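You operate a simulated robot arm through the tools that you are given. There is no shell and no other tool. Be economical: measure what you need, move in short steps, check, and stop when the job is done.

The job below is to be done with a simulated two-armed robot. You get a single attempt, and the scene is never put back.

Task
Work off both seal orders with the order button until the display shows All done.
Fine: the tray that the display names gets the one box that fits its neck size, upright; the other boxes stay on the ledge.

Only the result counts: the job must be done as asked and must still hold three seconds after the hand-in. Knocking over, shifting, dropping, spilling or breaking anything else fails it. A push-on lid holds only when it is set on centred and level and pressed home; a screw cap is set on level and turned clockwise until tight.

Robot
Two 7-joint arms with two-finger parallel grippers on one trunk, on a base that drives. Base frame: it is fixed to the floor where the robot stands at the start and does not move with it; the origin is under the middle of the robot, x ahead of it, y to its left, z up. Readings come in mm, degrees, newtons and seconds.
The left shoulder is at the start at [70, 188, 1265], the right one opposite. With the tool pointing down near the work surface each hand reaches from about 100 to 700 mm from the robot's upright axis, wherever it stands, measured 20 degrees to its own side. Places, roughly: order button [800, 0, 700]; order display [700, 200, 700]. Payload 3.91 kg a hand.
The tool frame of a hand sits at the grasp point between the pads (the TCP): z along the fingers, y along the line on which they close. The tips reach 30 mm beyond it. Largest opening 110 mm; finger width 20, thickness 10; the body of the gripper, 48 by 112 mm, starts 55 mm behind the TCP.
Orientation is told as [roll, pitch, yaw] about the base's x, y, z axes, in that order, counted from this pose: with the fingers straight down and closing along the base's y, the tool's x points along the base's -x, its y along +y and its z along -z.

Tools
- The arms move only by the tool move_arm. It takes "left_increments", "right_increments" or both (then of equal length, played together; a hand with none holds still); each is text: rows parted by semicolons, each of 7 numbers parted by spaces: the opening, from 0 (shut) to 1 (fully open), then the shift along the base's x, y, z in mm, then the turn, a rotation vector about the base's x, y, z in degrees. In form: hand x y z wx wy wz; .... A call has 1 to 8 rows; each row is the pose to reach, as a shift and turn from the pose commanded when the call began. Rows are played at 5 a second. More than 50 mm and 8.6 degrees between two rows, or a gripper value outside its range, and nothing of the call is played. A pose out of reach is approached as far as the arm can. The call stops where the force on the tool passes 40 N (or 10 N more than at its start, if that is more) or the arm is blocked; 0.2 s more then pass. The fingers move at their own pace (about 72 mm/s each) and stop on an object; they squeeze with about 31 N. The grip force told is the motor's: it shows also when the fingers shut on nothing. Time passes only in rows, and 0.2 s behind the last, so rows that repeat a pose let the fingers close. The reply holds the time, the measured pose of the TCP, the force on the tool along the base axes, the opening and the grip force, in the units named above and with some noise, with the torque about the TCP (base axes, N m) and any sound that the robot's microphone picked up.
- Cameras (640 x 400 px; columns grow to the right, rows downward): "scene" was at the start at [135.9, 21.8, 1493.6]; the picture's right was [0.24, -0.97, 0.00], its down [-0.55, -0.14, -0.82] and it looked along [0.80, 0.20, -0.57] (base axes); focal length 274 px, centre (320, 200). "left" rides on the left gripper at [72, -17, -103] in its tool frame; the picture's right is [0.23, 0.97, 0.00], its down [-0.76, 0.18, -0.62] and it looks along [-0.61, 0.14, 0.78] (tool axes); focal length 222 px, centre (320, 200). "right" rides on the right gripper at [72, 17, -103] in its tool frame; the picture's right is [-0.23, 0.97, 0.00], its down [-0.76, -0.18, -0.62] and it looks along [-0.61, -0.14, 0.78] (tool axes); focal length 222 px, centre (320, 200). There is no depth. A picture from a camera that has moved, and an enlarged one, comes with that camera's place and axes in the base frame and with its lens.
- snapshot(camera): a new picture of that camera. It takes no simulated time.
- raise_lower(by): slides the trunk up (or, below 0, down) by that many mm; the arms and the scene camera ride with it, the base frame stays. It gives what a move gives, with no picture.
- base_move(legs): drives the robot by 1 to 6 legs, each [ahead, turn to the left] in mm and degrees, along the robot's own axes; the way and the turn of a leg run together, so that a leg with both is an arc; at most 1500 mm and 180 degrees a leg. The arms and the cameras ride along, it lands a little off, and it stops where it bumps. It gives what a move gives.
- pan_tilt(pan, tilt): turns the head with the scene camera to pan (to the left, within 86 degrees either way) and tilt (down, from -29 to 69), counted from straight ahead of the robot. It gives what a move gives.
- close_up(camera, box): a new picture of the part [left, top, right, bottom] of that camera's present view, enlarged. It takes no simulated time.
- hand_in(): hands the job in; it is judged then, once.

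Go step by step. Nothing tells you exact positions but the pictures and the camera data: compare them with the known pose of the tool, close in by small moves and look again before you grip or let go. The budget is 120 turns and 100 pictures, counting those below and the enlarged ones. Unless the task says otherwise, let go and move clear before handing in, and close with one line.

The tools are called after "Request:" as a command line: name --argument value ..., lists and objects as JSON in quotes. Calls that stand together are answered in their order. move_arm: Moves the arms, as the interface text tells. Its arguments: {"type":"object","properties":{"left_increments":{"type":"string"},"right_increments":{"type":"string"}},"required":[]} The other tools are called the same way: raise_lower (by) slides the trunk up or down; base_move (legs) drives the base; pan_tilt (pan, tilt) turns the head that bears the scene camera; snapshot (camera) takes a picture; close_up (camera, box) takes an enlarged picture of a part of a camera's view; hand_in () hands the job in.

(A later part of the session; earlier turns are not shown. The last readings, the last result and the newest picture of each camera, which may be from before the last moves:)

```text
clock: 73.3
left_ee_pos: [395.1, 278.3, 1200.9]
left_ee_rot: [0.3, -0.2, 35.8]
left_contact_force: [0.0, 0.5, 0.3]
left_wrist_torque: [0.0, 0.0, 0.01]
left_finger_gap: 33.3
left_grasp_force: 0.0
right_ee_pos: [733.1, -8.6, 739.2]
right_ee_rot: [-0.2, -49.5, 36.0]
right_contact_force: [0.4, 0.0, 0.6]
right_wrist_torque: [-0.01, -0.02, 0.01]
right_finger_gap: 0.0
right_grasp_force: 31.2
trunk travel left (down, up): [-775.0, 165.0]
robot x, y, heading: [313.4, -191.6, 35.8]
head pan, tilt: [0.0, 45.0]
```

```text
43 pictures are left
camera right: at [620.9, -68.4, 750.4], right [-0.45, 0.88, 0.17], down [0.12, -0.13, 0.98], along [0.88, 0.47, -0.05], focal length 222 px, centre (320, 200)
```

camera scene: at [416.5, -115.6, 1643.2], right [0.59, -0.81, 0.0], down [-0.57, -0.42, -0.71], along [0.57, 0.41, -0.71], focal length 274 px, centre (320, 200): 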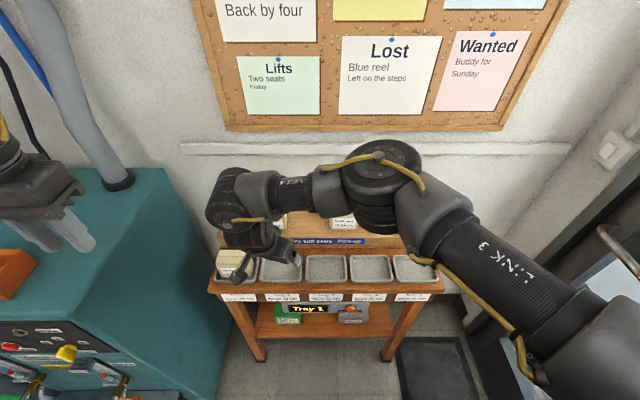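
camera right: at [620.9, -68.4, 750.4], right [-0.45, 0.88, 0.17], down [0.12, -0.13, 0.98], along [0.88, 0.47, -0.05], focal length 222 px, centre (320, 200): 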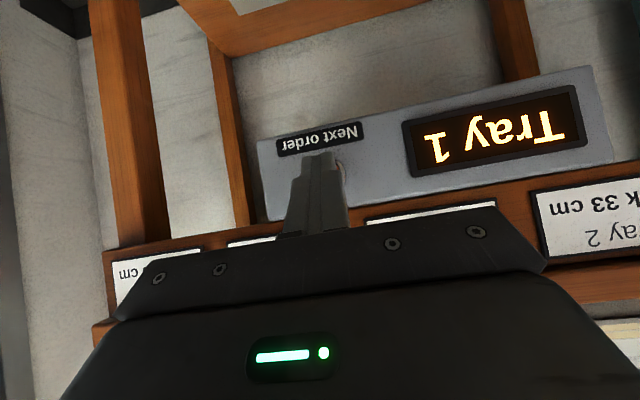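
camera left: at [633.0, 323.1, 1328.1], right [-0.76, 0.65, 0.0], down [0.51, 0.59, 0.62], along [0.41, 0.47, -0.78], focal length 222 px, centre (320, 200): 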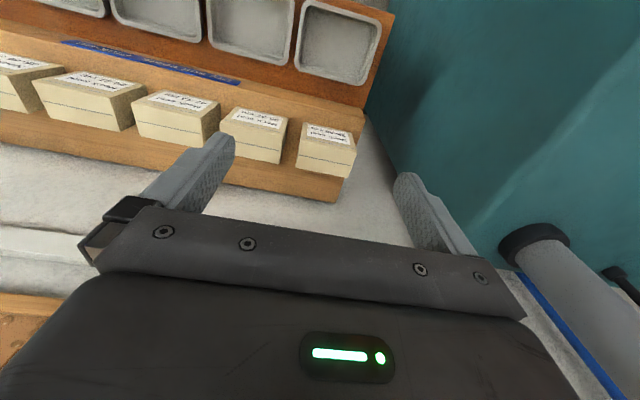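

Aligned as before; press once.

Request:
move_arm --right_increments "0 16 12.5 -1.5 0 0 0;0 24 18.5 -1.5 0 0 0;0 28 21.5 -1.5 0 0 0;0 32 24.5 -1.5 0 0 0;0 36 27.5 -1.5 0 0 0;0 40.5 30.5 -1.5 0 0 0"

Request:
snapshot --camera "right"

```text
clock: 74.7
left_ee_pos: [395.4, 278.6, 1201.1]
left_ee_rot: [0.5, -0.1, 35.9]
left_contact_force: [-1.3, -0.2, 0.9]
left_wrist_torque: [0.0, 0.01, 0.0]
left_finger_gap: 33.1
left_grasp_force: 0.1
right_ee_pos: [771.9, 21.8, 736.6]
right_ee_rot: [-0.2, -49.3, 36.1]
right_contact_force: [-3.4, -2.4, -1.8]
right_wrist_torque: [-0.05, 0.11, 0.04]
right_finger_gap: 0.0
right_grasp_force: 31.2
trunk travel left (down, up): [-775.0, 165.0]
robot x, y, heading: [308.1, -189.8, 35.8]
head pan, tilt: [0.0, 45.0]
heard: click
```

```text
42 pictures are left
camera right: at [660.0, -38.5, 747.8], right [-0.45, 0.88, 0.17], down [0.12, -0.13, 0.98], along [0.88, 0.47, -0.05], focal length 222 px, centre (320, 200)
```

right: 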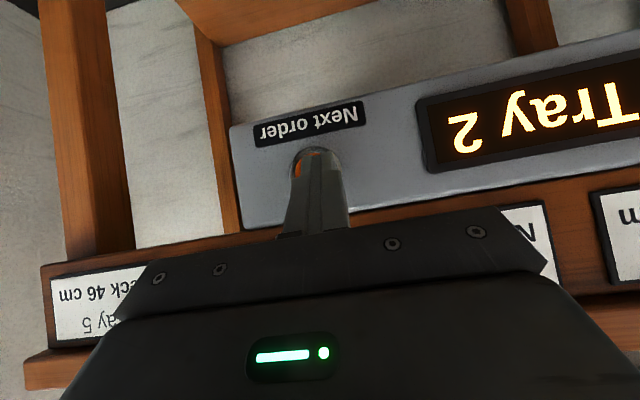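

Click, and the display now shows "Tray 2" (neck 33 → box 32‑34, rightmost). I'll retract the hand, lift, and drive so that this box lies where box 3 lay before, relative to the robot.

Request:
move_arm --right_increments "0 -20 -14.5 0 0 0 0;0 -40 -30 0 0 0 0;0 -40 -30 34 -3.5 4.8 0;0 -40 -30 68 -7 9.6 0;0 -40 -30 102 -10.4 14.4 0;0 -40 -30 136 -13.8 19.1 0;0 -40 -30 172 -17.3 23.9 0"

Request:
raise_lower --by 165

Request:
base_move --legs '[[0, -68], [383, 0], [0, 68]]'

Request:
snapshot --camera "scene"

```text
clock: 76.3
left_ee_pos: [394.4, 277.4, 1200.8]
left_ee_rot: [0.4, -0.2, 35.9]
left_contact_force: [0.5, 0.0, 0.1]
left_wrist_torque: [0.02, 0.01, 0.0]
left_finger_gap: 32.9
left_grasp_force: 0.1
right_ee_pos: [731.6, -9.7, 910.5]
right_ee_rot: [-0.1, -19.8, 36.0]
right_contact_force: [0.2, -0.4, 0.7]
right_wrist_torque: [-0.01, 0.02, 0.01]
right_finger_gap: 0.0
right_grasp_force: 31.2
trunk travel left (down, up): [-775.0, 165.0]
robot x, y, heading: [308.9, -191.1, 36.0]
head pan, tilt: [0.0, 45.0]
```

```text
clock: 78.2
left_ee_pos: [395.6, 278.4, 1365.0]
left_ee_rot: [0.4, -0.2, 35.8]
left_contact_force: [0.6, 0.9, 0.1]
left_wrist_torque: [0.01, 0.02, 0.0]
left_finger_gap: 33.2
left_grasp_force: 0.1
right_ee_pos: [731.6, -8.1, 1074.5]
right_ee_rot: [-0.2, -19.8, 36.0]
right_contact_force: [-0.6, -0.1, -0.6]
right_wrist_torque: [0.03, 0.03, 0.05]
right_finger_gap: 0.1
right_grasp_force: 30.8
trunk travel left (down, up): [-940.0, 0.0]
robot x, y, heading: [311.6, -194.9, 35.7]
head pan, tilt: [0.0, 45.0]
```

```text
clock: 83.3
left_ee_pos: [1046.4, -347.0, 1368.0]
left_ee_rot: [-17.8, -1.1, -41.9]
left_contact_force: [-1.1, 1.5, 0.3]
left_wrist_torque: [-0.06, -0.09, 0.03]
left_finger_gap: 33.1
left_grasp_force: 0.1
right_ee_pos: [919.9, -723.2, 1063.6]
right_ee_rot: [11.9, -19.7, -50.2]
right_contact_force: [21.3, 53.9, 49.0]
right_wrist_torque: [0.97, -1.0, 0.66]
right_finger_gap: 0.0
right_grasp_force: 31.0
trunk travel left (down, up): [-940.0, 0.0]
robot x, y, heading: [604.0, -377.3, -31.8]
head pan, tilt: [0.0, 45.0]
stopped in leg 2: the robot was blocked; the commanded pose is now the measured one
```

```text
41 pictures are left
camera scene: at [707.1, -339.0, 1655.8], right [-0.53, -0.85, 0.05], down [-0.6, 0.33, -0.73], along [0.61, -0.42, -0.68], focal length 274 px, centre (320, 200)
```

scene: 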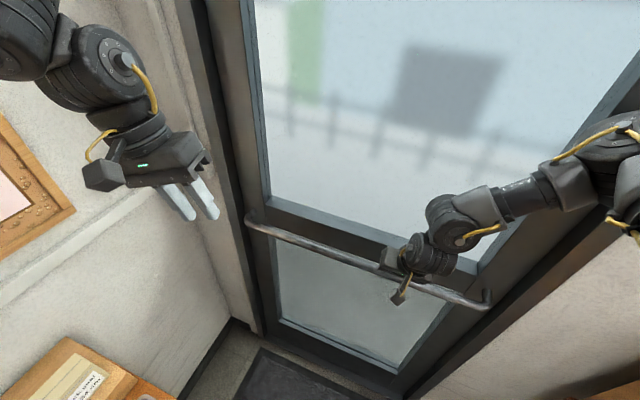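

The right hand met the door's push bar; the door stands nearer than I thought. I'll back off slightly and turn left, away from the door.

Request:
base_move --legs '[[-40, 0]]'

Request:
snapshot --camera "scene"

```text
clock: 84.0
left_ee_pos: [1036.0, -352.7, 1298.2]
left_ee_rot: [-17.9, 8.8, -35.5]
left_contact_force: [-1.6, 0.9, 1.6]
left_wrist_torque: [-0.06, -0.14, 0.02]
left_finger_gap: 33.3
left_grasp_force: 0.2
right_ee_pos: [913.3, -749.2, 1068.0]
right_ee_rot: [32.6, -9.2, -70.2]
right_contact_force: [20.2, 65.2, 106.7]
right_wrist_torque: [2.72, -1.39, 0.28]
right_finger_gap: 0.0
right_grasp_force: 30.4
trunk travel left (down, up): [-940.0, 0.0]
robot x, y, heading: [595.4, -368.2, -32.2]
head pan, tilt: [0.0, 45.0]
stopped in leg 1: the force on the tool passed its limit at 109 N (the readings are from after the stop); the commanded pose is now the measured one
```

```text
40 pictures are left
camera scene: at [652.2, -275.9, 1662.4], right [-0.53, -0.84, 0.07], down [-0.57, 0.3, -0.76], along [0.62, -0.44, -0.64], focal length 274 px, centre (320, 200)
```

scene: 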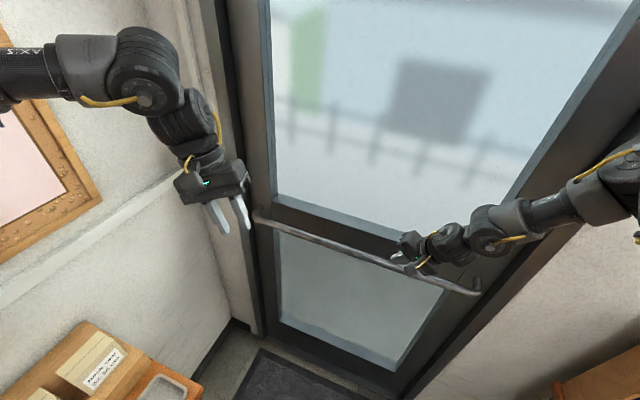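

The hand is pressed onto the door's bar (reaction is upward and into the room). I'll lift the right hand up and away in small steps.

Request:
move_arm --right_increments "0 -2 3 15 0 0 0;0 -6 8 30 0 0 0;0 -12 16 45 0 0 0;0 -20 28 60 0 0 0;0 -30 41 75 0 0 0;0 -40 55 90 0 0 0"

Request:
snapshot --camera "scene"

```text
clock: 84.3
left_ee_pos: [970.8, -367.0, 1293.4]
left_ee_rot: [-12.5, 13.0, -36.3]
left_contact_force: [-4.3, 2.7, -1.6]
left_wrist_torque: [-0.24, -0.25, 0.07]
left_finger_gap: 32.9
left_grasp_force: 0.0
right_ee_pos: [908.1, -751.3, 1066.2]
right_ee_rot: [43.0, -5.2, -67.0]
right_contact_force: [79.3, -64.9, 123.3]
right_wrist_torque: [-0.94, -3.74, -1.45]
right_finger_gap: 0.0
right_grasp_force: 31.1
trunk travel left (down, up): [-940.0, 0.0]
robot x, y, heading: [600.4, -370.4, -31.4]
head pan, tilt: [0.0, 45.0]
stopped in row 1 (left hand): the arm was blocked; the commanded pose is now the measured one
```

```text
39 pictures are left
camera scene: at [528.6, -345.2, 1667.1], right [-0.52, -0.85, -0.01], down [-0.52, 0.33, -0.79], along [0.68, -0.41, -0.61], focal length 274 px, centre (320, 200)
```

scene: 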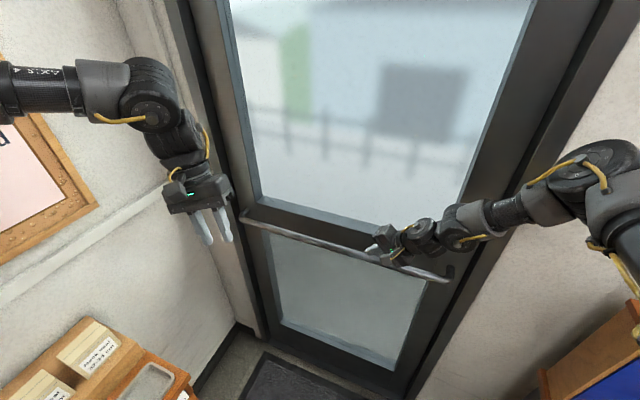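

The robot's upper body is swaying from the force; I'll hold still to let it settle and then re-read.

Request:
move_arm --right_increments "0 0 0 0 0 0 0;0 0 0 0 0 0 0;0 0 0 0 0 0 0;0 0 0 0 0 0 0;0 0 0 0 0 0 0;0 0 0 0 0 0 0"

Request:
snapshot --camera "right"

Request:
snapshot --camera "scene"

```text
clock: 84.6
left_ee_pos: [955.7, -393.3, 1283.4]
left_ee_rot: [-8.3, 22.4, -39.7]
left_contact_force: [-2.5, 1.3, -1.0]
left_wrist_torque: [-0.1, -0.17, 0.01]
left_finger_gap: 33.4
left_grasp_force: 0.0
right_ee_pos: [909.8, -748.2, 1064.2]
right_ee_rot: [45.4, 0.3, -71.1]
right_contact_force: [21.5, -93.0, 147.6]
right_wrist_torque: [-1.76, -2.63, -1.5]
right_finger_gap: 0.0
right_grasp_force: 31.0
trunk travel left (down, up): [-940.0, 0.0]
robot x, y, heading: [621.3, -389.9, -39.0]
head pan, tilt: [0.0, 45.0]
stopped in row 1 (right hand): the force on the tool passed its limit at 188 N (the readings are from after the stop); the commanded pose is now the measured one
```

```text
38 pictures are left
camera right: at [827.2, -699.3, 1147.0], right [0.72, 0.0, 0.69], down [-0.29, -0.91, 0.31], along [0.63, -0.42, -0.65], focal length 222 px, centre (320, 200)
```

right: 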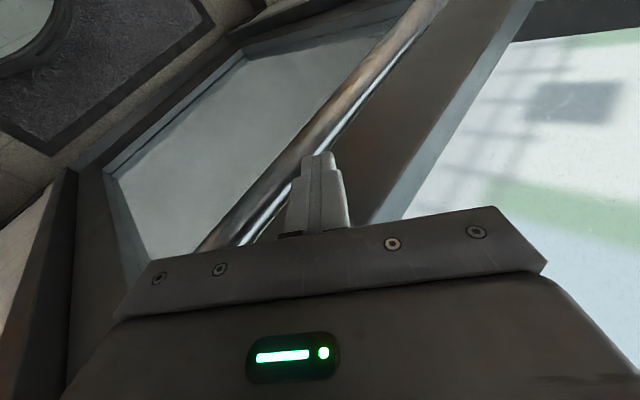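

```text
37 pictures are left
camera scene: at [474.3, -374.8, 1671.6], right [-0.63, -0.78, -0.05], down [-0.43, 0.4, -0.81], along [0.65, -0.49, -0.59], focal length 274 px, centre (320, 200)
```

scene: 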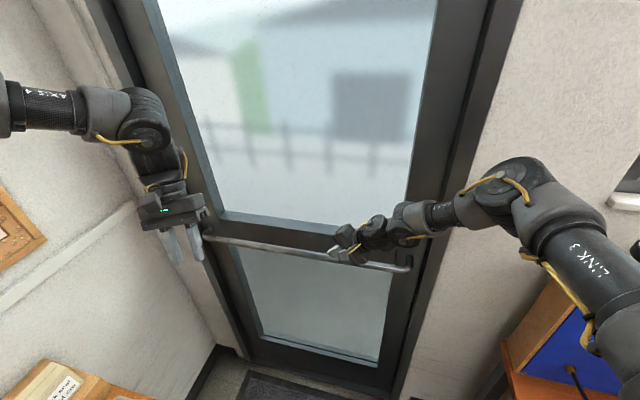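

The fingertips seem wedged at the bar and the upper body leans back. I'll withdraw the hand along the finger axis (up and back) to release it.

Request:
move_arm --right_increments "0 -31 -10 34 0 0 0;0 -62 -20 68 0 0 0;0 -93 -30 102 0 0 0"

Request:
snapshot --camera "scene"

```text
clock: 84.8
left_ee_pos: [1030.1, -454.6, 1253.6]
left_ee_rot: [-5.2, 31.2, -51.6]
left_contact_force: [-5.1, -1.4, -0.1]
left_wrist_torque: [0.07, -0.34, -0.16]
left_finger_gap: 33.2
left_grasp_force: 0.0
right_ee_pos: [955.4, -746.1, 1044.3]
right_ee_rot: [41.7, 3.6, -72.8]
right_contact_force: [-27.8, -58.4, 161.6]
right_wrist_torque: [0.6, 2.13, 0.87]
right_finger_gap: 0.0
right_grasp_force: 31.1
trunk travel left (down, up): [-940.0, 0.0]
robot x, y, heading: [671.9, -448.6, -54.2]
head pan, tilt: [0.0, 45.0]
stopped in row 1 (right hand): the force on the tool passed its limit at 196 N (the readings are from after the stop); the commanded pose is now the measured one
```

```text
36 pictures are left
camera scene: at [543.9, -373.0, 1671.6], right [-0.81, -0.58, -0.04], down [-0.31, 0.49, -0.81], along [0.49, -0.65, -0.58], focal length 274 px, centre (320, 200)
```

scene: 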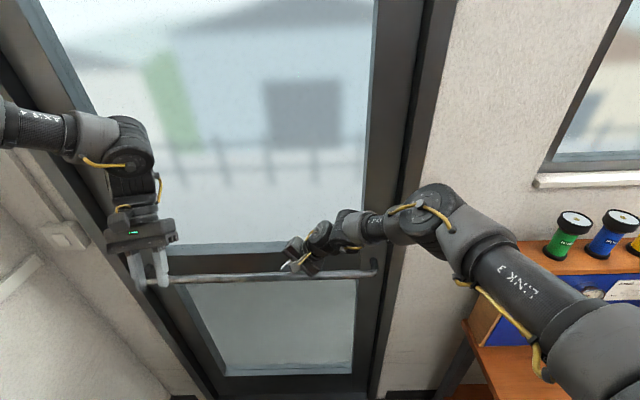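

The robot is still rocking and each call is cut short. I'll let time pass with a head move and see whether it settles.

Request:
pan_tilt --pan -20 --tilt 55

Request:
snapshot --camera "scene"

```text
clock: 85.7
left_ee_pos: [987.8, -636.0, 1295.7]
left_ee_rot: [-18.1, 15.4, -100.5]
left_contact_force: [-4.0, -1.6, 10.3]
left_wrist_torque: [-0.07, -0.56, -0.07]
left_finger_gap: 32.9
left_grasp_force: 0.0
right_ee_pos: [935.5, -661.4, 970.5]
right_ee_rot: [42.0, 16.9, -72.7]
right_contact_force: [-47.6, 13.9, -55.7]
right_wrist_torque: [0.52, -5.08, -1.9]
right_finger_gap: 0.2
right_grasp_force: 31.2
trunk travel left (down, up): [-940.0, 0.0]
robot x, y, heading: [718.4, -470.3, -79.8]
head pan, tilt: [-20.0, 55.0]
```

```text
35 pictures are left
camera scene: at [573.3, -402.8, 1652.5], right [-0.98, 0.17, -0.11], down [0.19, 0.74, -0.65], along [-0.03, -0.66, -0.75], focal length 274 px, centre (320, 200)
```

scene: 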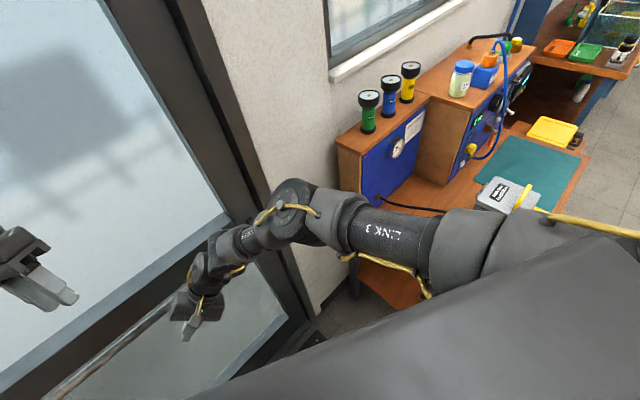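

The hand seems free of the bar but the base is turning. Another short wait to see the motion die out.

Request:
pan_tilt --pan 0 --tilt 45

Request:
snapshot --camera "scene"

```text
clock: 86.5
left_ee_pos: [1159.3, -322.9, 1182.3]
left_ee_rot: [-15.9, 35.6, -41.4]
left_contact_force: [5.3, 2.7, 1.4]
left_wrist_torque: [-0.13, 0.39, 0.2]
left_finger_gap: 32.9
left_grasp_force: 0.1
right_ee_pos: [1064.5, -566.8, 939.8]
right_ee_rot: [34.6, 14.7, -58.6]
right_contact_force: [-184.9, 199.1, 171.0]
right_wrist_torque: [-34.98, -11.22, -20.85]
right_finger_gap: 0.0
right_grasp_force: 31.4
trunk travel left (down, up): [-940.0, 0.0]
robot x, y, heading: [629.8, -393.1, -39.1]
head pan, tilt: [0.0, 45.0]
```

```text
34 pictures are left
camera scene: at [724.7, -337.2, 1658.7], right [-0.63, -0.77, 0.06], down [-0.54, 0.38, -0.75], along [0.55, -0.51, -0.66], focal length 274 px, centre (320, 200)
```

scene: 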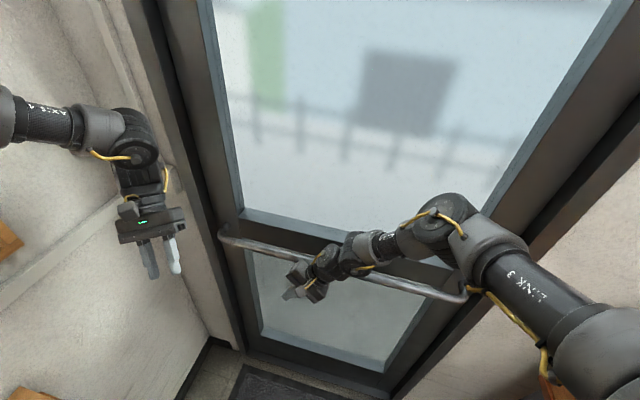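

The base swings back and the right hand now presses against the door (force points into the room and up). I'll pull the hand along that force direction.

Request:
move_arm --right_increments "0 -26 30 22 0 0 0;0 -52 60 44 0 0 0;0 -78 90 66 0 0 0;0 -104 120 88 0 0 0;0 -130 150 110 0 0 0;0 -150 175 130 0 0 0"

Request:
snapshot --camera "scene"

```text
clock: 86.8
left_ee_pos: [1200.7, -342.6, 1226.1]
left_ee_rot: [-26.9, 27.0, -33.5]
left_contact_force: [8.7, 24.9, -2.2]
left_wrist_torque: [-1.62, 0.62, 1.04]
left_finger_gap: 32.9
left_grasp_force: 0.1
right_ee_pos: [1054.0, -563.9, 943.0]
right_ee_rot: [39.6, 14.9, -52.8]
right_contact_force: [-15.4, 162.9, 32.1]
right_wrist_torque: [-17.53, -0.26, -6.38]
right_finger_gap: 0.0
right_grasp_force: 31.6
trunk travel left (down, up): [-940.0, 0.0]
robot x, y, heading: [635.8, -400.3, -36.0]
head pan, tilt: [0.0, 45.0]
stopped in row 1 (right hand): the arm was blocked; the commanded pose is now the measured one
```

```text
33 pictures are left
camera scene: at [778.0, -253.4, 1657.6], right [-0.58, -0.8, 0.12], down [-0.59, 0.31, -0.75], along [0.56, -0.51, -0.65], focal length 274 px, centre (320, 200)
```

scene: 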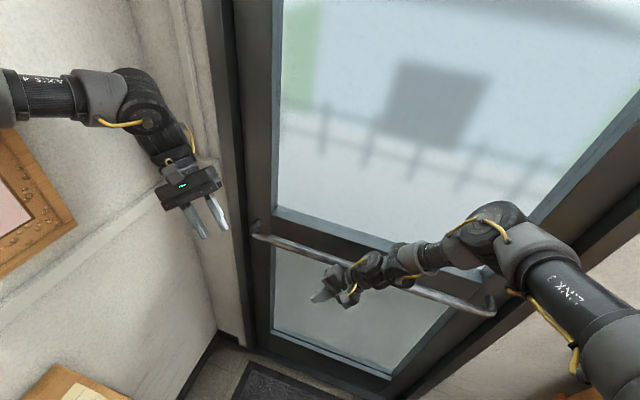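

Still rocking; the hand is in front of the bar now. I'll drive backward away from the door.

Request:
base_move --legs '[[-150, 0]]'

Request:
snapshot --camera "scene"

```text
clock: 87.5
left_ee_pos: [1109.3, -300.9, 1343.5]
left_ee_rot: [-40.4, 21.1, -25.3]
left_contact_force: [-0.6, 5.0, 0.2]
left_wrist_torque: [-0.35, -0.05, 0.21]
left_finger_gap: 33.2
left_grasp_force: 0.1
right_ee_pos: [982.4, -570.5, 964.4]
right_ee_rot: [58.3, 31.2, -50.6]
right_contact_force: [0.3, -2.0, -1.6]
right_wrist_torque: [0.14, -0.02, 0.16]
right_finger_gap: 0.0
right_grasp_force: 31.3
trunk travel left (down, up): [-940.0, 0.0]
robot x, y, heading: [691.8, -430.3, -22.7]
head pan, tilt: [0.0, 45.0]
stopped in leg 1: the force on the tool passed its limit at 193 N (the readings are from after the stop); the commanded pose is now the measured one
```

```text
32 pictures are left
camera scene: at [643.5, -262.7, 1675.0], right [-0.38, -0.92, 0.08], down [-0.57, 0.17, -0.8], along [0.72, -0.35, -0.59], focal length 274 px, centre (320, 200)
```

scene: 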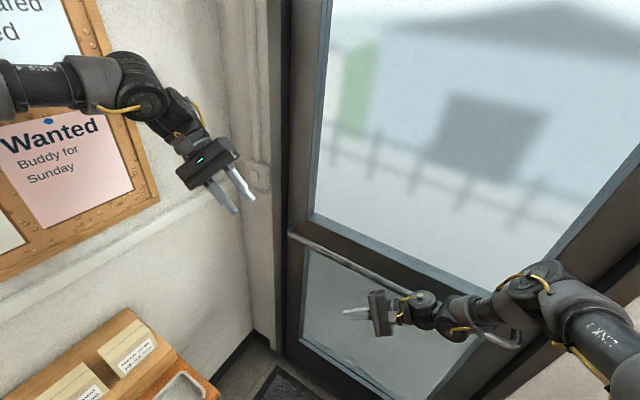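

The right hand is now force-free. I'll let the robot settle.

Request:
pan_tilt --pan 0 --tilt 60

Request:
snapshot --camera "scene"

```text
clock: 88.2
left_ee_pos: [1112.9, -373.1, 1296.0]
left_ee_rot: [-30.6, 24.7, -24.1]
left_contact_force: [-0.6, 0.3, 0.4]
left_wrist_torque: [0.0, -0.01, 0.02]
left_finger_gap: 33.0
left_grasp_force: 0.2
right_ee_pos: [950.5, -539.6, 914.1]
right_ee_rot: [56.3, 39.4, -44.0]
right_contact_force: [-0.5, -0.3, 0.0]
right_wrist_torque: [0.03, -0.01, -0.02]
right_finger_gap: 0.1
right_grasp_force: 31.2
trunk travel left (down, up): [-940.0, 0.0]
robot x, y, heading: [679.1, -422.3, -25.2]
head pan, tilt: [0.0, 60.0]
```

```text
31 pictures are left
camera scene: at [611.9, -380.0, 1644.9], right [-0.43, -0.9, 0.01], down [-0.72, 0.34, -0.6], along [0.54, -0.26, -0.8], focal length 274 px, centre (320, 200)
```

scene: 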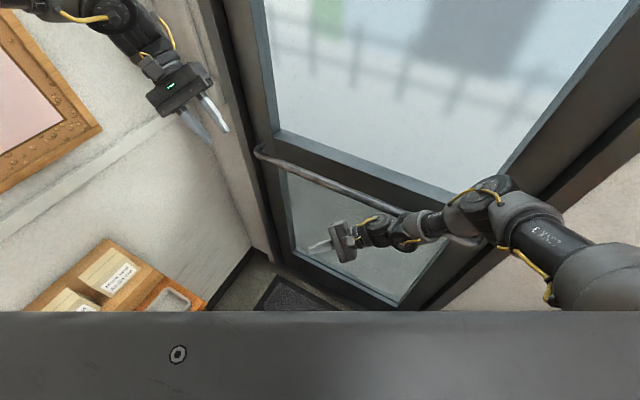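

Calmer now, and the boxes remain in place. One more wait to settle.

Request:
pan_tilt --pan 0 --tilt 45

Request:
pan_tilt --pan -5 --tilt 45

Request:
close_up --camera "scene" --box '[240, 180, 560, 380]'

```text
clock: 89.0
left_ee_pos: [1113.6, -372.4, 1298.1]
left_ee_rot: [-30.9, 24.4, -24.4]
left_contact_force: [0.2, 0.5, -1.5]
left_wrist_torque: [-0.01, -0.01, 0.03]
left_finger_gap: 32.9
left_grasp_force: 0.1
right_ee_pos: [951.3, -540.3, 913.9]
right_ee_rot: [56.1, 39.5, -44.3]
right_contact_force: [0.0, -0.5, 0.3]
right_wrist_torque: [0.01, -0.01, 0.03]
right_finger_gap: 0.1
right_grasp_force: 30.8
trunk travel left (down, up): [-940.0, 0.0]
robot x, y, heading: [682.6, -427.6, -24.7]
head pan, tilt: [0.0, 45.0]
```

```text
clock: 89.7
left_ee_pos: [1113.5, -371.4, 1298.4]
left_ee_rot: [-30.9, 24.4, -24.4]
left_contact_force: [-0.1, 0.3, -0.8]
left_wrist_torque: [-0.01, 0.02, -0.01]
left_finger_gap: 32.9
left_grasp_force: 0.0
right_ee_pos: [951.9, -538.8, 913.7]
right_ee_rot: [56.2, 39.7, -44.2]
right_contact_force: [0.4, 0.2, -0.9]
right_wrist_torque: [-0.02, 0.01, -0.03]
right_finger_gap: 0.0
right_grasp_force: 30.1
trunk travel left (down, up): [-940.0, 0.0]
robot x, y, heading: [682.7, -427.9, -25.0]
head pan, tilt: [-5.0, 45.0]
```

```text
2.00 times, centred on (400, 280) of scene
camera zoom: at [623.0, -389.0, 1667.4], right [-0.5, -0.87, 0.0], down [-0.53, 0.31, -0.79], along [0.68, -0.39, -0.61], focal length 548 px, centre (160, 40)
```

zoom: 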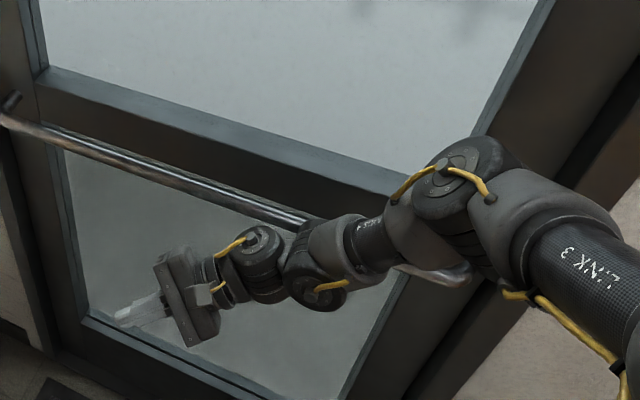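

It has settled but leans back about 7°, with the right elbow/forearm pressing on the door bar. I'll move the right hand away from the door in small steps.

Request:
move_arm --right_increments "0 -12 16 5 0 0 0;0 -24 32 10 0 0 0;0 -36 48 15 0 0 0;0 -48 64 20 0 0 0;0 -60 80 30 0 0 0;0 -72 97 40 0 0 0"

Request:
snapshot --camera "scene"

```text
clock: 90.0
left_ee_pos: [1192.1, -358.6, 1275.1]
left_ee_rot: [-33.7, 26.1, -25.6]
left_contact_force: [0.1, 1.5, 1.8]
left_wrist_torque: [-0.07, -0.15, 0.09]
left_finger_gap: 33.0
left_grasp_force: 0.0
right_ee_pos: [971.1, -475.4, 894.1]
right_ee_rot: [57.9, 55.5, -42.0]
right_contact_force: [0.1, -4.2, 2.1]
right_wrist_torque: [0.02, 0.04, 0.15]
right_finger_gap: 0.0
right_grasp_force: 30.6
trunk travel left (down, up): [-940.0, 0.0]
robot x, y, heading: [685.0, -425.8, -24.8]
head pan, tilt: [-5.0, 45.0]
stopped in row 1 (left hand): the arm was blocked; the commanded pose is now the measured one
```

```text
29 pictures are left
camera scene: at [672.3, -425.7, 1662.1], right [-0.5, -0.87, -0.01], down [-0.56, 0.32, -0.76], along [0.67, -0.38, -0.64], focal length 274 px, centre (320, 200)
```

scene: 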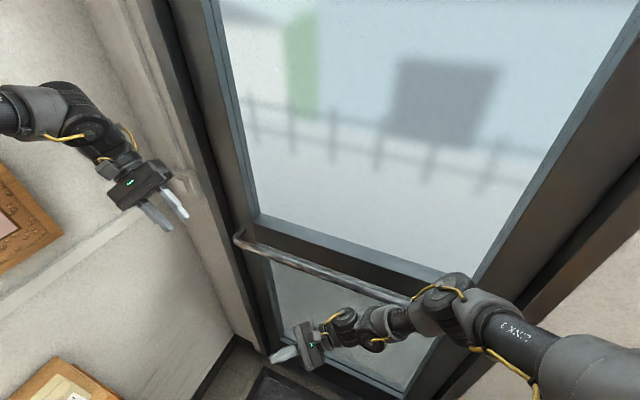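

The lean is lessening. I'll repeat the retraction.

Request:
move_arm --right_increments "0 -15 15 10 0 0 0;0 -30 30 20 0 0 0;0 -45 45 30 0 0 0;0 -60 60 40 0 0 0;0 -80 80 50 0 0 0;0 -100 100 60 0 0 0"

Request:
pan_tilt --pan 0 --tilt 45

Request:
snapshot --camera "scene"

```text
clock: 90.3
left_ee_pos: [1297.3, -362.2, 1250.7]
left_ee_rot: [-39.2, 29.4, -27.0]
left_contact_force: [3.3, -3.9, 3.4]
left_wrist_torque: [0.31, 0.04, -0.25]
left_finger_gap: 33.2
left_grasp_force: 0.1
right_ee_pos: [995.7, -452.6, 863.4]
right_ee_rot: [54.3, 65.8, -41.6]
right_contact_force: [-1.4, 0.2, 0.0]
right_wrist_torque: [-0.04, -0.05, -0.12]
right_finger_gap: 0.0
right_grasp_force: 31.3
trunk travel left (down, up): [-940.0, 0.0]
robot x, y, heading: [681.2, -424.0, -25.6]
head pan, tilt: [-5.0, 45.0]
stopped in row 1 (left hand): the arm was blocked; the commanded pose is now the measured one
```

```text
clock: 91.0
left_ee_pos: [1290.6, -358.2, 1234.6]
left_ee_rot: [-38.8, 28.5, -22.8]
left_contact_force: [0.8, -0.6, -0.2]
left_wrist_torque: [0.04, 0.01, 0.0]
left_finger_gap: 33.1
left_grasp_force: 0.1
right_ee_pos: [1001.3, -472.8, 854.8]
right_ee_rot: [50.6, 59.6, -47.5]
right_contact_force: [0.5, 0.2, 0.3]
right_wrist_torque: [0.0, 0.0, 0.03]
right_finger_gap: 0.0
right_grasp_force: 31.4
trunk travel left (down, up): [-940.0, 0.0]
robot x, y, heading: [681.2, -421.7, -25.6]
head pan, tilt: [0.0, 45.0]
```

```text
28 pictures are left
camera scene: at [815.2, -341.9, 1652.8], right [-0.43, -0.9, 0.08], down [-0.64, 0.24, -0.73], along [0.63, -0.36, -0.68], focal length 274 px, centre (320, 200)
```

scene: 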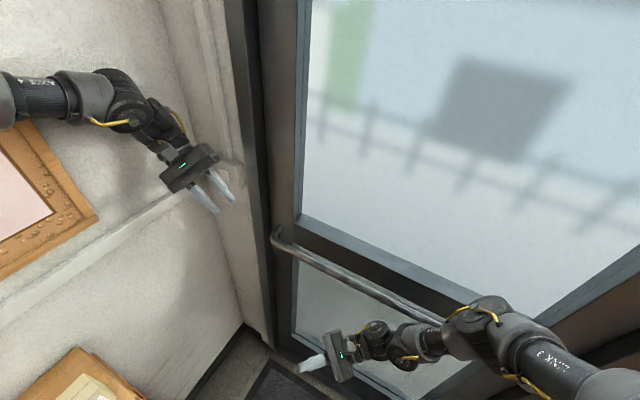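

Now the wrist is free but the elbow still props on the bar (robot rolled a little). I'll drive back away from the door.

Request:
base_move --legs '[[-200, 0]]'

Request:
snapshot --camera "scene"

```text
clock: 91.7
left_ee_pos: [1317.6, -432.7, 1287.5]
left_ee_rot: [-41.8, 18.8, -16.5]
left_contact_force: [-7.7, -3.2, 0.3]
left_wrist_torque: [0.13, -0.41, 0.18]
left_finger_gap: 32.9
left_grasp_force: 0.1
right_ee_pos: [970.6, -570.5, 828.8]
right_ee_rot: [59.6, 63.5, -45.9]
right_contact_force: [1.2, -7.7, -0.3]
right_wrist_torque: [0.14, 0.05, 0.32]
right_finger_gap: 0.2
right_grasp_force: 30.7
trunk travel left (down, up): [-940.0, 0.0]
robot x, y, heading: [678.0, -422.0, -25.2]
head pan, tilt: [0.0, 45.0]
stopped in leg 1: the robot was blocked; the commanded pose is now the measured one
```

```text
27 pictures are left
camera scene: at [811.4, -368.3, 1653.4], right [-0.43, -0.9, 0.06], down [-0.65, 0.25, -0.72], along [0.63, -0.35, -0.69], focal length 274 px, centre (320, 200)
```

scene: 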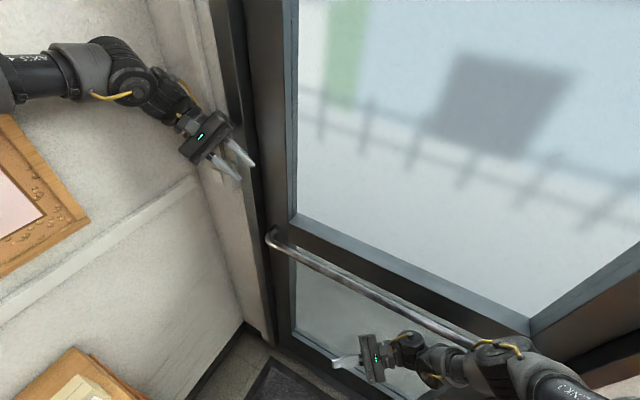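

Backing is blocked, so I need to see how the arm sits against the bar.

Request:
close_up --camera "scene" --box '[360, 250, 600, 400]'

Request:
snapshot --camera "left"

```text
2.67 times, centred on (480, 325) of scene
camera zoom: at [811.4, -368.3, 1653.4], right [-0.43, -0.9, 0.06], down [-0.65, 0.25, -0.72], along [0.63, -0.35, -0.69], focal length 731 px, centre (-107, -133)
```

zoom: 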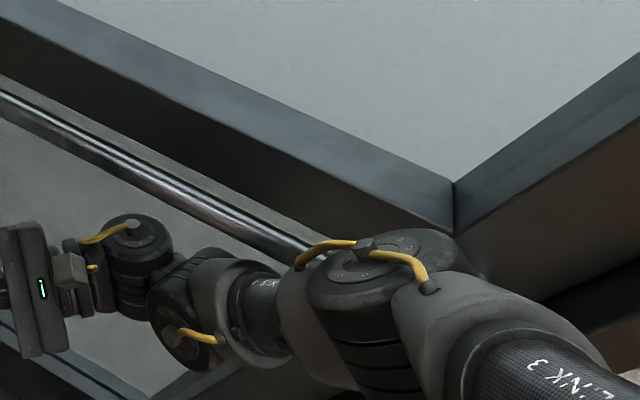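

```text
25 pictures are left
camera left: at [1294.7, -367.2, 1394.1], right [-0.2, 0.82, -0.54], down [0.95, 0.29, 0.08], along [0.22, -0.5, -0.84], focal length 222 px, centre (320, 200)
```

left: 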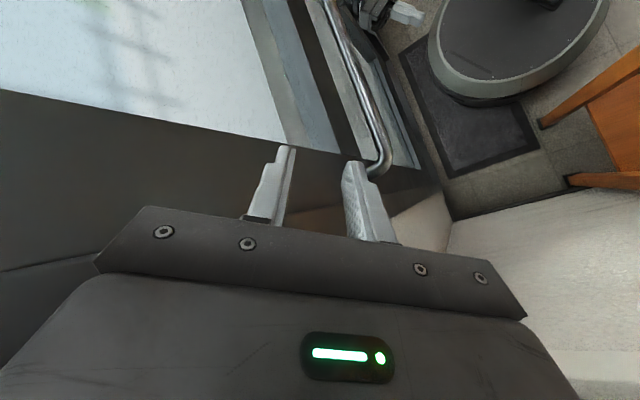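

The base disc is tilted with its edge up, and the left hand is far extended near the door edge. I'll retract both hands together toward the robot.

Request:
move_arm --left_increments "0.3 -30 8 5 0 0 0;0.3 -60 16 10 0 0 0;0.3 -90 24 15 0 0 0;0.3 -120 32 20 0 0 0;0.3 -150 40 25 0 0 0;0.3 -180 48 30 0 0 0" --right_increments "0 -10 20 8 0 0 0;0 -20 40 16 0 0 0;0 -30 60 24 0 0 0;0 -40 80 32 0 0 0;0 -50 100 40 0 0 0;0 -60 120 50 0 0 0"

Request:
snapshot --camera "scene"

```text
clock: 92.0
left_ee_pos: [1301.2, -452.8, 1319.5]
left_ee_rot: [-40.8, 15.2, -11.7]
left_contact_force: [-43.8, 81.7, 20.3]
left_wrist_torque: [-6.29, -4.39, 2.53]
left_finger_gap: 33.1
left_grasp_force: 0.1
left hand out of reach, approached as far as the arm can: row 1
right_ee_pos: [934.6, -601.0, 825.1]
right_ee_rot: [68.3, 66.0, -40.9]
right_contact_force: [0.7, -0.8, 1.3]
right_wrist_torque: [-0.05, 0.03, 0.07]
right_finger_gap: 0.0
right_grasp_force: 30.7
trunk travel left (down, up): [-940.0, 0.0]
robot x, y, heading: [673.4, -419.6, -24.8]
head pan, tilt: [0.0, 45.0]
stopped in row 1 (left hand): the force on the tool passed its limit at 110 N (the readings are from after the stop); the commanded pose is now the measured one
```

```text
24 pictures are left
camera scene: at [754.5, -398.5, 1654.9], right [-0.42, -0.91, 0.03], down [-0.62, 0.26, -0.74], along [0.66, -0.33, -0.68], focal length 274 px, centre (320, 200)
```

scene: 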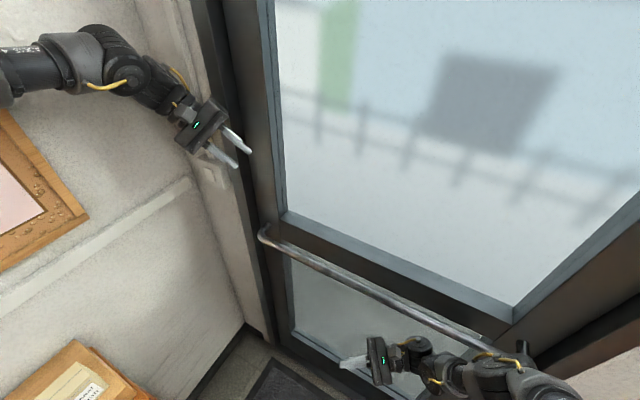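

The lean has mostly gone and the bar is visible in full beyond the elbow. I'll try backing up again.

Request:
base_move --legs '[[-200, 0]]'

Request:
snapshot --camera "scene"

```text
clock: 92.6
left_ee_pos: [1298.6, -459.2, 1330.1]
left_ee_rot: [-41.1, 13.7, -14.3]
left_contact_force: [-57.5, 24.7, -4.8]
left_wrist_torque: [-2.13, -4.83, 0.95]
left_finger_gap: 33.3
left_grasp_force: 0.0
right_ee_pos: [942.9, -626.8, 832.6]
right_ee_rot: [81.4, 71.7, -28.8]
right_contact_force: [-1.5, -1.2, -0.8]
right_wrist_torque: [0.04, -0.04, -0.07]
right_finger_gap: 0.0
right_grasp_force: 31.1
trunk travel left (down, up): [-940.0, 0.0]
robot x, y, heading: [671.5, -417.2, -24.8]
head pan, tilt: [0.0, 45.0]
stopped in leg 1: the force on the tool passed its limit at 148 N (the readings are from after the stop); the commanded pose is now the measured one
```

```text
23 pictures are left
camera scene: at [713.0, -450.8, 1654.2], right [-0.42, -0.91, -0.01], down [-0.61, 0.29, -0.74], along [0.68, -0.31, -0.67], focal length 274 px, centre (320, 200)
```

scene: 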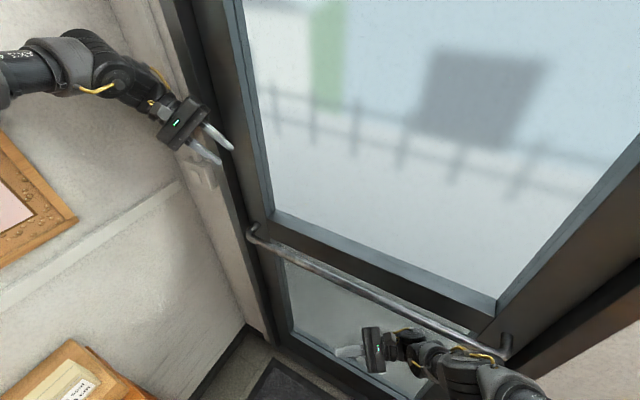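

The left hand is still touching the door frame. I'll pull the left hand back along its contact force.

Request:
move_arm --left_increments "0.3 -25 10 -5 0 0 0;0.3 -50 20 -10 0 0 0;0.3 -75 30 -15 0 0 0;0.3 -100 40 -20 0 0 0;0.3 -130 50 -25 0 0 0;0.3 -160 60 -30 0 0 0"

Request:
base_move --legs '[[-150, 0]]'

Request:
snapshot --camera "scene"

```text
clock: 92.9
left_ee_pos: [1329.8, -433.8, 1331.7]
left_ee_rot: [-45.0, 10.7, -16.6]
left_contact_force: [-6.5, -5.2, -7.5]
left_wrist_torque: [-0.07, -0.25, 0.2]
left_finger_gap: 32.9
left_grasp_force: 0.0
left hand out of reach, approached as far as the arm can: row 1
right_ee_pos: [966.9, -620.3, 839.4]
right_ee_rot: [79.8, 73.9, -30.0]
right_contact_force: [1.5, 1.9, 2.9]
right_wrist_torque: [-0.14, 0.04, 0.01]
right_finger_gap: 0.0
right_grasp_force: 31.1
trunk travel left (down, up): [-940.0, 0.0]
robot x, y, heading: [675.6, -417.2, -24.1]
head pan, tilt: [0.0, 45.0]
stopped in row 1 (left hand): the force on the tool passed its limit at 79 N (the readings are from after the stop); the commanded pose is now the measured one
```

```text
clock: 93.5
left_ee_pos: [1360.4, -419.4, 1362.6]
left_ee_rot: [-48.7, 5.5, -18.2]
left_contact_force: [-86.9, 26.0, -40.2]
left_wrist_torque: [2.2, 0.93, -4.0]
left_finger_gap: 14.6
left_grasp_force: 0.0
right_ee_pos: [973.7, -619.7, 841.3]
right_ee_rot: [84.4, 77.3, -25.0]
right_contact_force: [0.7, 0.0, 0.1]
right_wrist_torque: [0.0, -0.01, 0.04]
right_finger_gap: 0.0
right_grasp_force: 31.4
trunk travel left (down, up): [-940.0, 0.0]
robot x, y, heading: [670.4, -418.7, -23.7]
head pan, tilt: [0.0, 45.0]
stopped in leg 1: the force on the tool passed its limit at 135 N (the readings are from after the stop); the commanded pose is now the measured one
```

```text
22 pictures are left
camera scene: at [728.6, -440.2, 1649.2], right [-0.4, -0.92, 0.0], down [-0.62, 0.27, -0.74], along [0.67, -0.3, -0.68], focal length 274 px, centre (320, 200)
```

scene: 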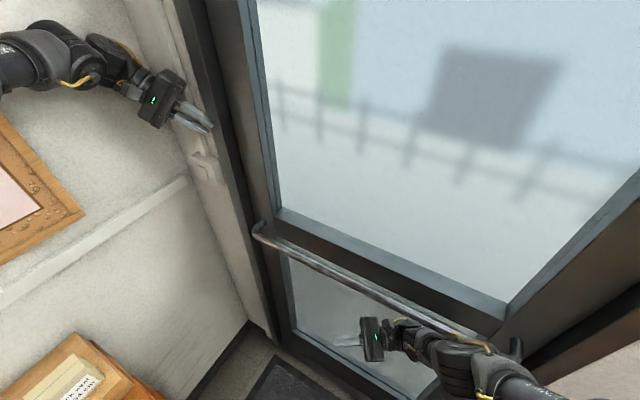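

The commands are being reset by the sway. I'll let it settle fully before any further action.

Request:
pan_tilt --pan -60 --tilt 55

Request:
pan_tilt --pan 0 --tilt 50

Request:
snapshot --camera "scene"

```text
clock: 94.8
left_ee_pos: [1360.8, -408.2, 1366.1]
left_ee_rot: [-49.3, 4.6, -17.6]
left_contact_force: [-12.3, 1.9, -6.9]
left_wrist_torque: [-0.51, -0.46, 0.74]
left_finger_gap: 32.5
left_grasp_force: 0.8
right_ee_pos: [970.3, -620.3, 845.5]
right_ee_rot: [78.7, 77.3, -31.2]
right_contact_force: [-1.0, -1.9, -0.1]
right_wrist_torque: [0.02, 0.02, 0.03]
right_finger_gap: 0.0
right_grasp_force: 31.1
trunk travel left (down, up): [-940.0, 0.0]
robot x, y, heading: [669.0, -415.7, -23.6]
head pan, tilt: [-60.0, 55.0]
```

```text
clock: 96.2
left_ee_pos: [1351.9, -419.8, 1351.9]
left_ee_rot: [-48.4, 5.1, -17.9]
left_contact_force: [-7.2, 2.8, -2.1]
left_wrist_torque: [0.11, -0.04, -0.3]
left_finger_gap: 32.1
left_grasp_force: 0.1
right_ee_pos: [969.8, -618.7, 845.7]
right_ee_rot: [79.7, 77.6, -30.3]
right_contact_force: [0.3, 0.1, 0.9]
right_wrist_torque: [0.0, -0.02, 0.03]
right_finger_gap: 0.0
right_grasp_force: 31.0
trunk travel left (down, up): [-940.0, 0.0]
robot x, y, heading: [670.0, -412.6, -23.9]
head pan, tilt: [0.0, 50.0]
```

```text
21 pictures are left
camera scene: at [727.0, -419.3, 1646.6], right [-0.41, -0.91, 0.01], down [-0.68, 0.29, -0.68], along [0.62, -0.28, -0.74], focal length 274 px, centre (320, 200)
```

scene: 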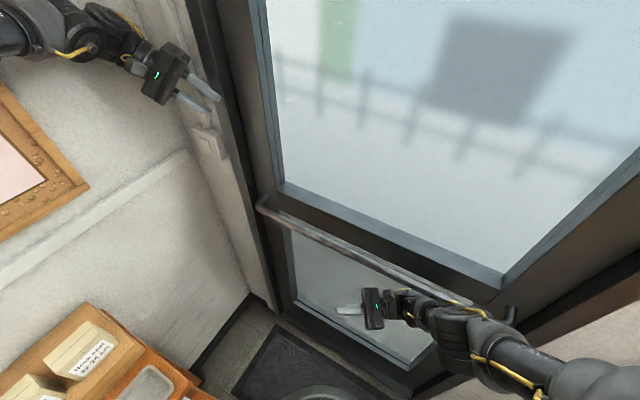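

It has settled with only small forces. I'll try a short, gentle reverse of 40 mm.

Request:
base_move --legs '[[-40, 0]]'

```text
clock: 97.0
left_ee_pos: [1345.7, -424.9, 1329.8]
left_ee_rot: [-47.0, 6.2, -17.7]
left_contact_force: [0.8, 0.8, -0.2]
left_wrist_torque: [-0.01, 0.07, -0.07]
left_finger_gap: 32.7
left_grasp_force: 0.1
right_ee_pos: [956.5, -618.3, 834.9]
right_ee_rot: [79.4, 77.9, -30.4]
right_contact_force: [0.6, -0.2, 0.3]
right_wrist_torque: [0.05, -0.03, -0.02]
right_finger_gap: 0.0
right_grasp_force: 31.2
trunk travel left (down, up): [-940.0, 0.0]
robot x, y, heading: [633.7, -400.4, -24.0]
head pan, tilt: [0.0, 50.0]
```

It worked without blocking and both hands are free. Another 150 mm back, then look.

Request:
base_move --legs '[[-60, 0], [-100, 0]]'

Request:
snapshot --camera "scene"

```text
clock: 97.9
left_ee_pos: [1338.4, -402.6, 1415.3]
left_ee_rot: [-50.2, 0.5, -14.9]
left_contact_force: [-1.5, -0.8, 1.8]
left_wrist_torque: [0.09, -0.13, 0.07]
left_finger_gap: 33.0
left_grasp_force: 0.1
right_ee_pos: [935.6, -626.6, 855.0]
right_ee_rot: [82.9, 80.5, -27.4]
right_contact_force: [-0.9, 0.4, -0.8]
right_wrist_torque: [-0.02, 0.0, -0.03]
right_finger_gap: 0.0
right_grasp_force: 31.1
trunk travel left (down, up): [-940.0, 0.0]
robot x, y, heading: [602.7, -388.0, -24.2]
head pan, tilt: [0.0, 50.0]
stopped in leg 1: the robot was blocked; the commanded pose is now the measured one
```

```text
20 pictures are left
camera scene: at [663.7, -447.4, 1644.7], right [-0.41, -0.91, -0.02], down [-0.68, 0.32, -0.66], along [0.61, -0.26, -0.75], focal length 274 px, centre (320, 200)
```

scene: 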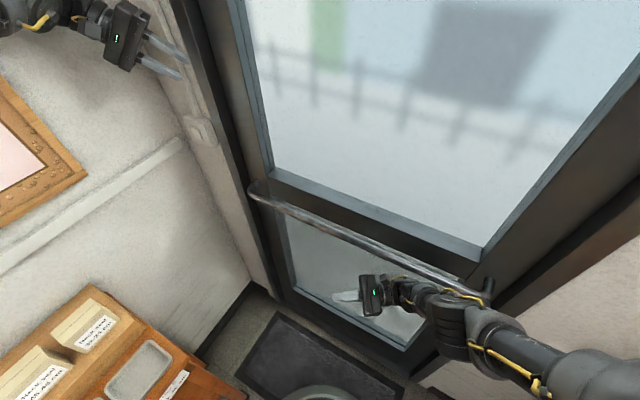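

Progress, then blocked again. I'll look closely at the elbow and the bar end.

Request:
close_up --camera "scene" --box '[340, 240, 580, 390]'

```text
2.67 times, centred on (460, 315) of scene
camera zoom: at [663.7, -447.4, 1644.7], right [-0.41, -0.91, -0.02], down [-0.68, 0.32, -0.66], along [0.61, -0.26, -0.75], focal length 731 px, centre (-53, -107)
```

zoom: 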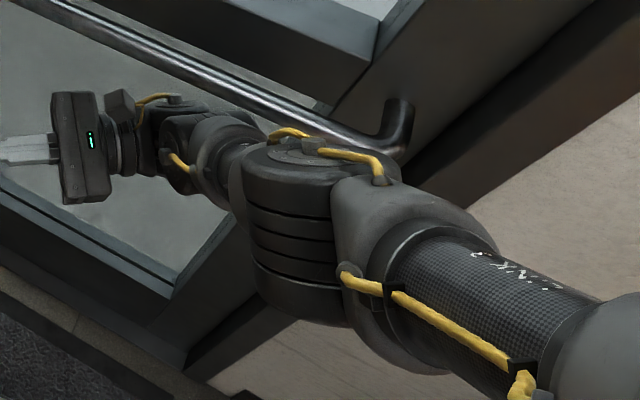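

The elbow is on the room side of the bar, not hooked. I'll settle briefly, then keep backing in short legs.

Request:
pan_tilt --pan 30 --tilt 50

Request:
base_move --legs '[[-40, 0]]'

Request:
pan_tilt --pan 0 --tilt 50

Request:
base_move --legs '[[-40, 0]]'

```text
clock: 98.9
left_ee_pos: [1344.8, -392.5, 1409.3]
left_ee_rot: [-50.6, 0.8, -14.8]
left_contact_force: [-1.5, -1.2, 0.1]
left_wrist_torque: [0.11, -0.11, 0.07]
left_finger_gap: 33.0
left_grasp_force: 0.0
right_ee_pos: [938.5, -621.8, 851.9]
right_ee_rot: [80.3, 80.7, -29.9]
right_contact_force: [-0.2, 0.7, 0.5]
right_wrist_torque: [-0.04, -0.01, 0.0]
right_finger_gap: 0.0
right_grasp_force: 30.6
trunk travel left (down, up): [-940.0, 0.0]
robot x, y, heading: [599.3, -385.4, -23.9]
head pan, tilt: [30.0, 50.0]
```

```text
clock: 99.8
left_ee_pos: [1336.1, -372.5, 1368.4]
left_ee_rot: [-50.6, 3.4, -13.8]
left_contact_force: [0.3, -0.7, 0.9]
left_wrist_torque: [0.03, 0.05, -0.01]
left_finger_gap: 32.6
left_grasp_force: 0.1
right_ee_pos: [915.4, -603.9, 844.6]
right_ee_rot: [76.9, 81.1, -33.5]
right_contact_force: [0.1, -0.3, -0.6]
right_wrist_torque: [-0.02, 0.01, 0.02]
right_finger_gap: 0.0
right_grasp_force: 31.4
trunk travel left (down, up): [-940.0, 0.0]
robot x, y, heading: [563.0, -372.6, -24.1]
head pan, tilt: [30.0, 50.0]
```

```text
clock: 100.7
left_ee_pos: [1345.2, -361.8, 1390.8]
left_ee_rot: [-51.6, 1.6, -10.8]
left_contact_force: [-0.3, -1.0, 0.2]
left_wrist_torque: [0.01, -0.05, 0.01]
left_finger_gap: 33.2
left_grasp_force: 0.0
right_ee_pos: [908.9, -612.7, 850.8]
right_ee_rot: [81.3, 81.5, -29.2]
right_contact_force: [0.5, -0.1, -0.1]
right_wrist_torque: [0.0, 0.03, 0.03]
right_finger_gap: 0.1
right_grasp_force: 30.8
trunk travel left (down, up): [-940.0, 0.0]
robot x, y, heading: [570.3, -370.1, -24.0]
head pan, tilt: [0.0, 50.0]
```

```text
clock: 102.1
left_ee_pos: [1285.9, -399.6, 1372.1]
left_ee_rot: [-47.8, 1.9, -7.2]
left_contact_force: [0.0, 0.6, -0.8]
left_wrist_torque: [0.03, -0.01, 0.02]
left_finger_gap: 33.0
left_grasp_force: 0.1
right_ee_pos: [842.7, -642.6, 855.8]
right_ee_rot: [103.3, 81.3, -7.9]
right_contact_force: [1.3, 1.0, 0.8]
right_wrist_torque: [-0.01, 0.02, 0.05]
right_finger_gap: 0.0
right_grasp_force: 31.1
trunk travel left (down, up): [-940.0, 0.0]
robot x, y, heading: [532.5, -357.4, -24.1]
head pan, tilt: [0.0, 50.0]
stopped in leg 1: the robot was blocked; the commanded pose is now the measured one
```

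Backing continues to succeed in short legs. Continue.

Request:
pan_tilt --pan 10 --tilt 45

Request:
base_move --legs '[[-60, 0]]'

Request:
pan_tilt --pan 0 --tilt 45

Request:
snapshot --camera "scene"

```text
clock: 102.8
left_ee_pos: [1284.8, -398.7, 1372.5]
left_ee_rot: [-47.9, 1.8, -7.3]
left_contact_force: [0.2, 0.0, 0.1]
left_wrist_torque: [0.01, 0.0, 0.02]
left_finger_gap: 32.9
left_grasp_force: 0.0
right_ee_pos: [843.5, -641.9, 857.9]
right_ee_rot: [102.4, 81.3, -8.6]
right_contact_force: [0.7, -0.1, 0.9]
right_wrist_torque: [-0.02, -0.01, 0.03]
right_finger_gap: 0.0
right_grasp_force: 31.1
trunk travel left (down, up): [-940.0, 0.0]
robot x, y, heading: [528.7, -355.9, -23.7]
head pan, tilt: [10.0, 45.0]
```

```text
clock: 103.8
left_ee_pos: [1233.5, -382.0, 1369.3]
left_ee_rot: [-47.7, 2.0, -7.7]
left_contact_force: [0.8, -0.6, -1.3]
left_wrist_torque: [0.02, 0.0, -0.04]
left_finger_gap: 32.8
left_grasp_force: 0.1
right_ee_pos: [791.8, -621.2, 854.1]
right_ee_rot: [103.1, 81.5, -8.2]
right_contact_force: [-0.4, 0.0, -0.4]
right_wrist_torque: [0.01, 0.03, 0.02]
right_finger_gap: 0.2
right_grasp_force: 30.8
trunk travel left (down, up): [-940.0, 0.0]
robot x, y, heading: [475.7, -332.5, -23.7]
head pan, tilt: [10.0, 45.0]
```

```text
clock: 104.5
left_ee_pos: [1224.0, -388.4, 1373.1]
left_ee_rot: [-47.2, 1.5, -5.2]
left_contact_force: [-13.7, -4.7, -3.7]
left_wrist_torque: [0.14, -0.74, 0.76]
left_finger_gap: 33.1
left_grasp_force: 0.1
right_ee_pos: [775.7, -631.1, 860.6]
right_ee_rot: [109.4, 81.0, -2.0]
right_contact_force: [-1.3, -0.1, -0.3]
right_wrist_torque: [0.01, -0.01, -0.04]
right_finger_gap: 0.0
right_grasp_force: 31.0
trunk travel left (down, up): [-940.0, 0.0]
robot x, y, heading: [478.1, -330.7, -24.1]
head pan, tilt: [0.0, 45.0]
```

```text
18 pictures are left
camera scene: at [614.2, -338.4, 1646.5], right [-0.41, -0.91, 0.03], down [-0.65, 0.27, -0.71], along [0.64, -0.31, -0.71], focal length 274 px, centre (320, 200)
```

scene: 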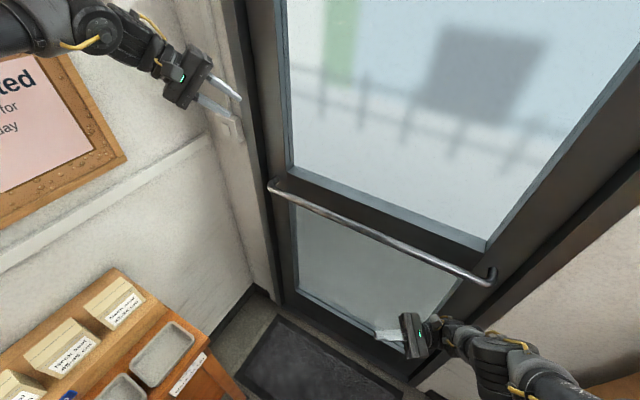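

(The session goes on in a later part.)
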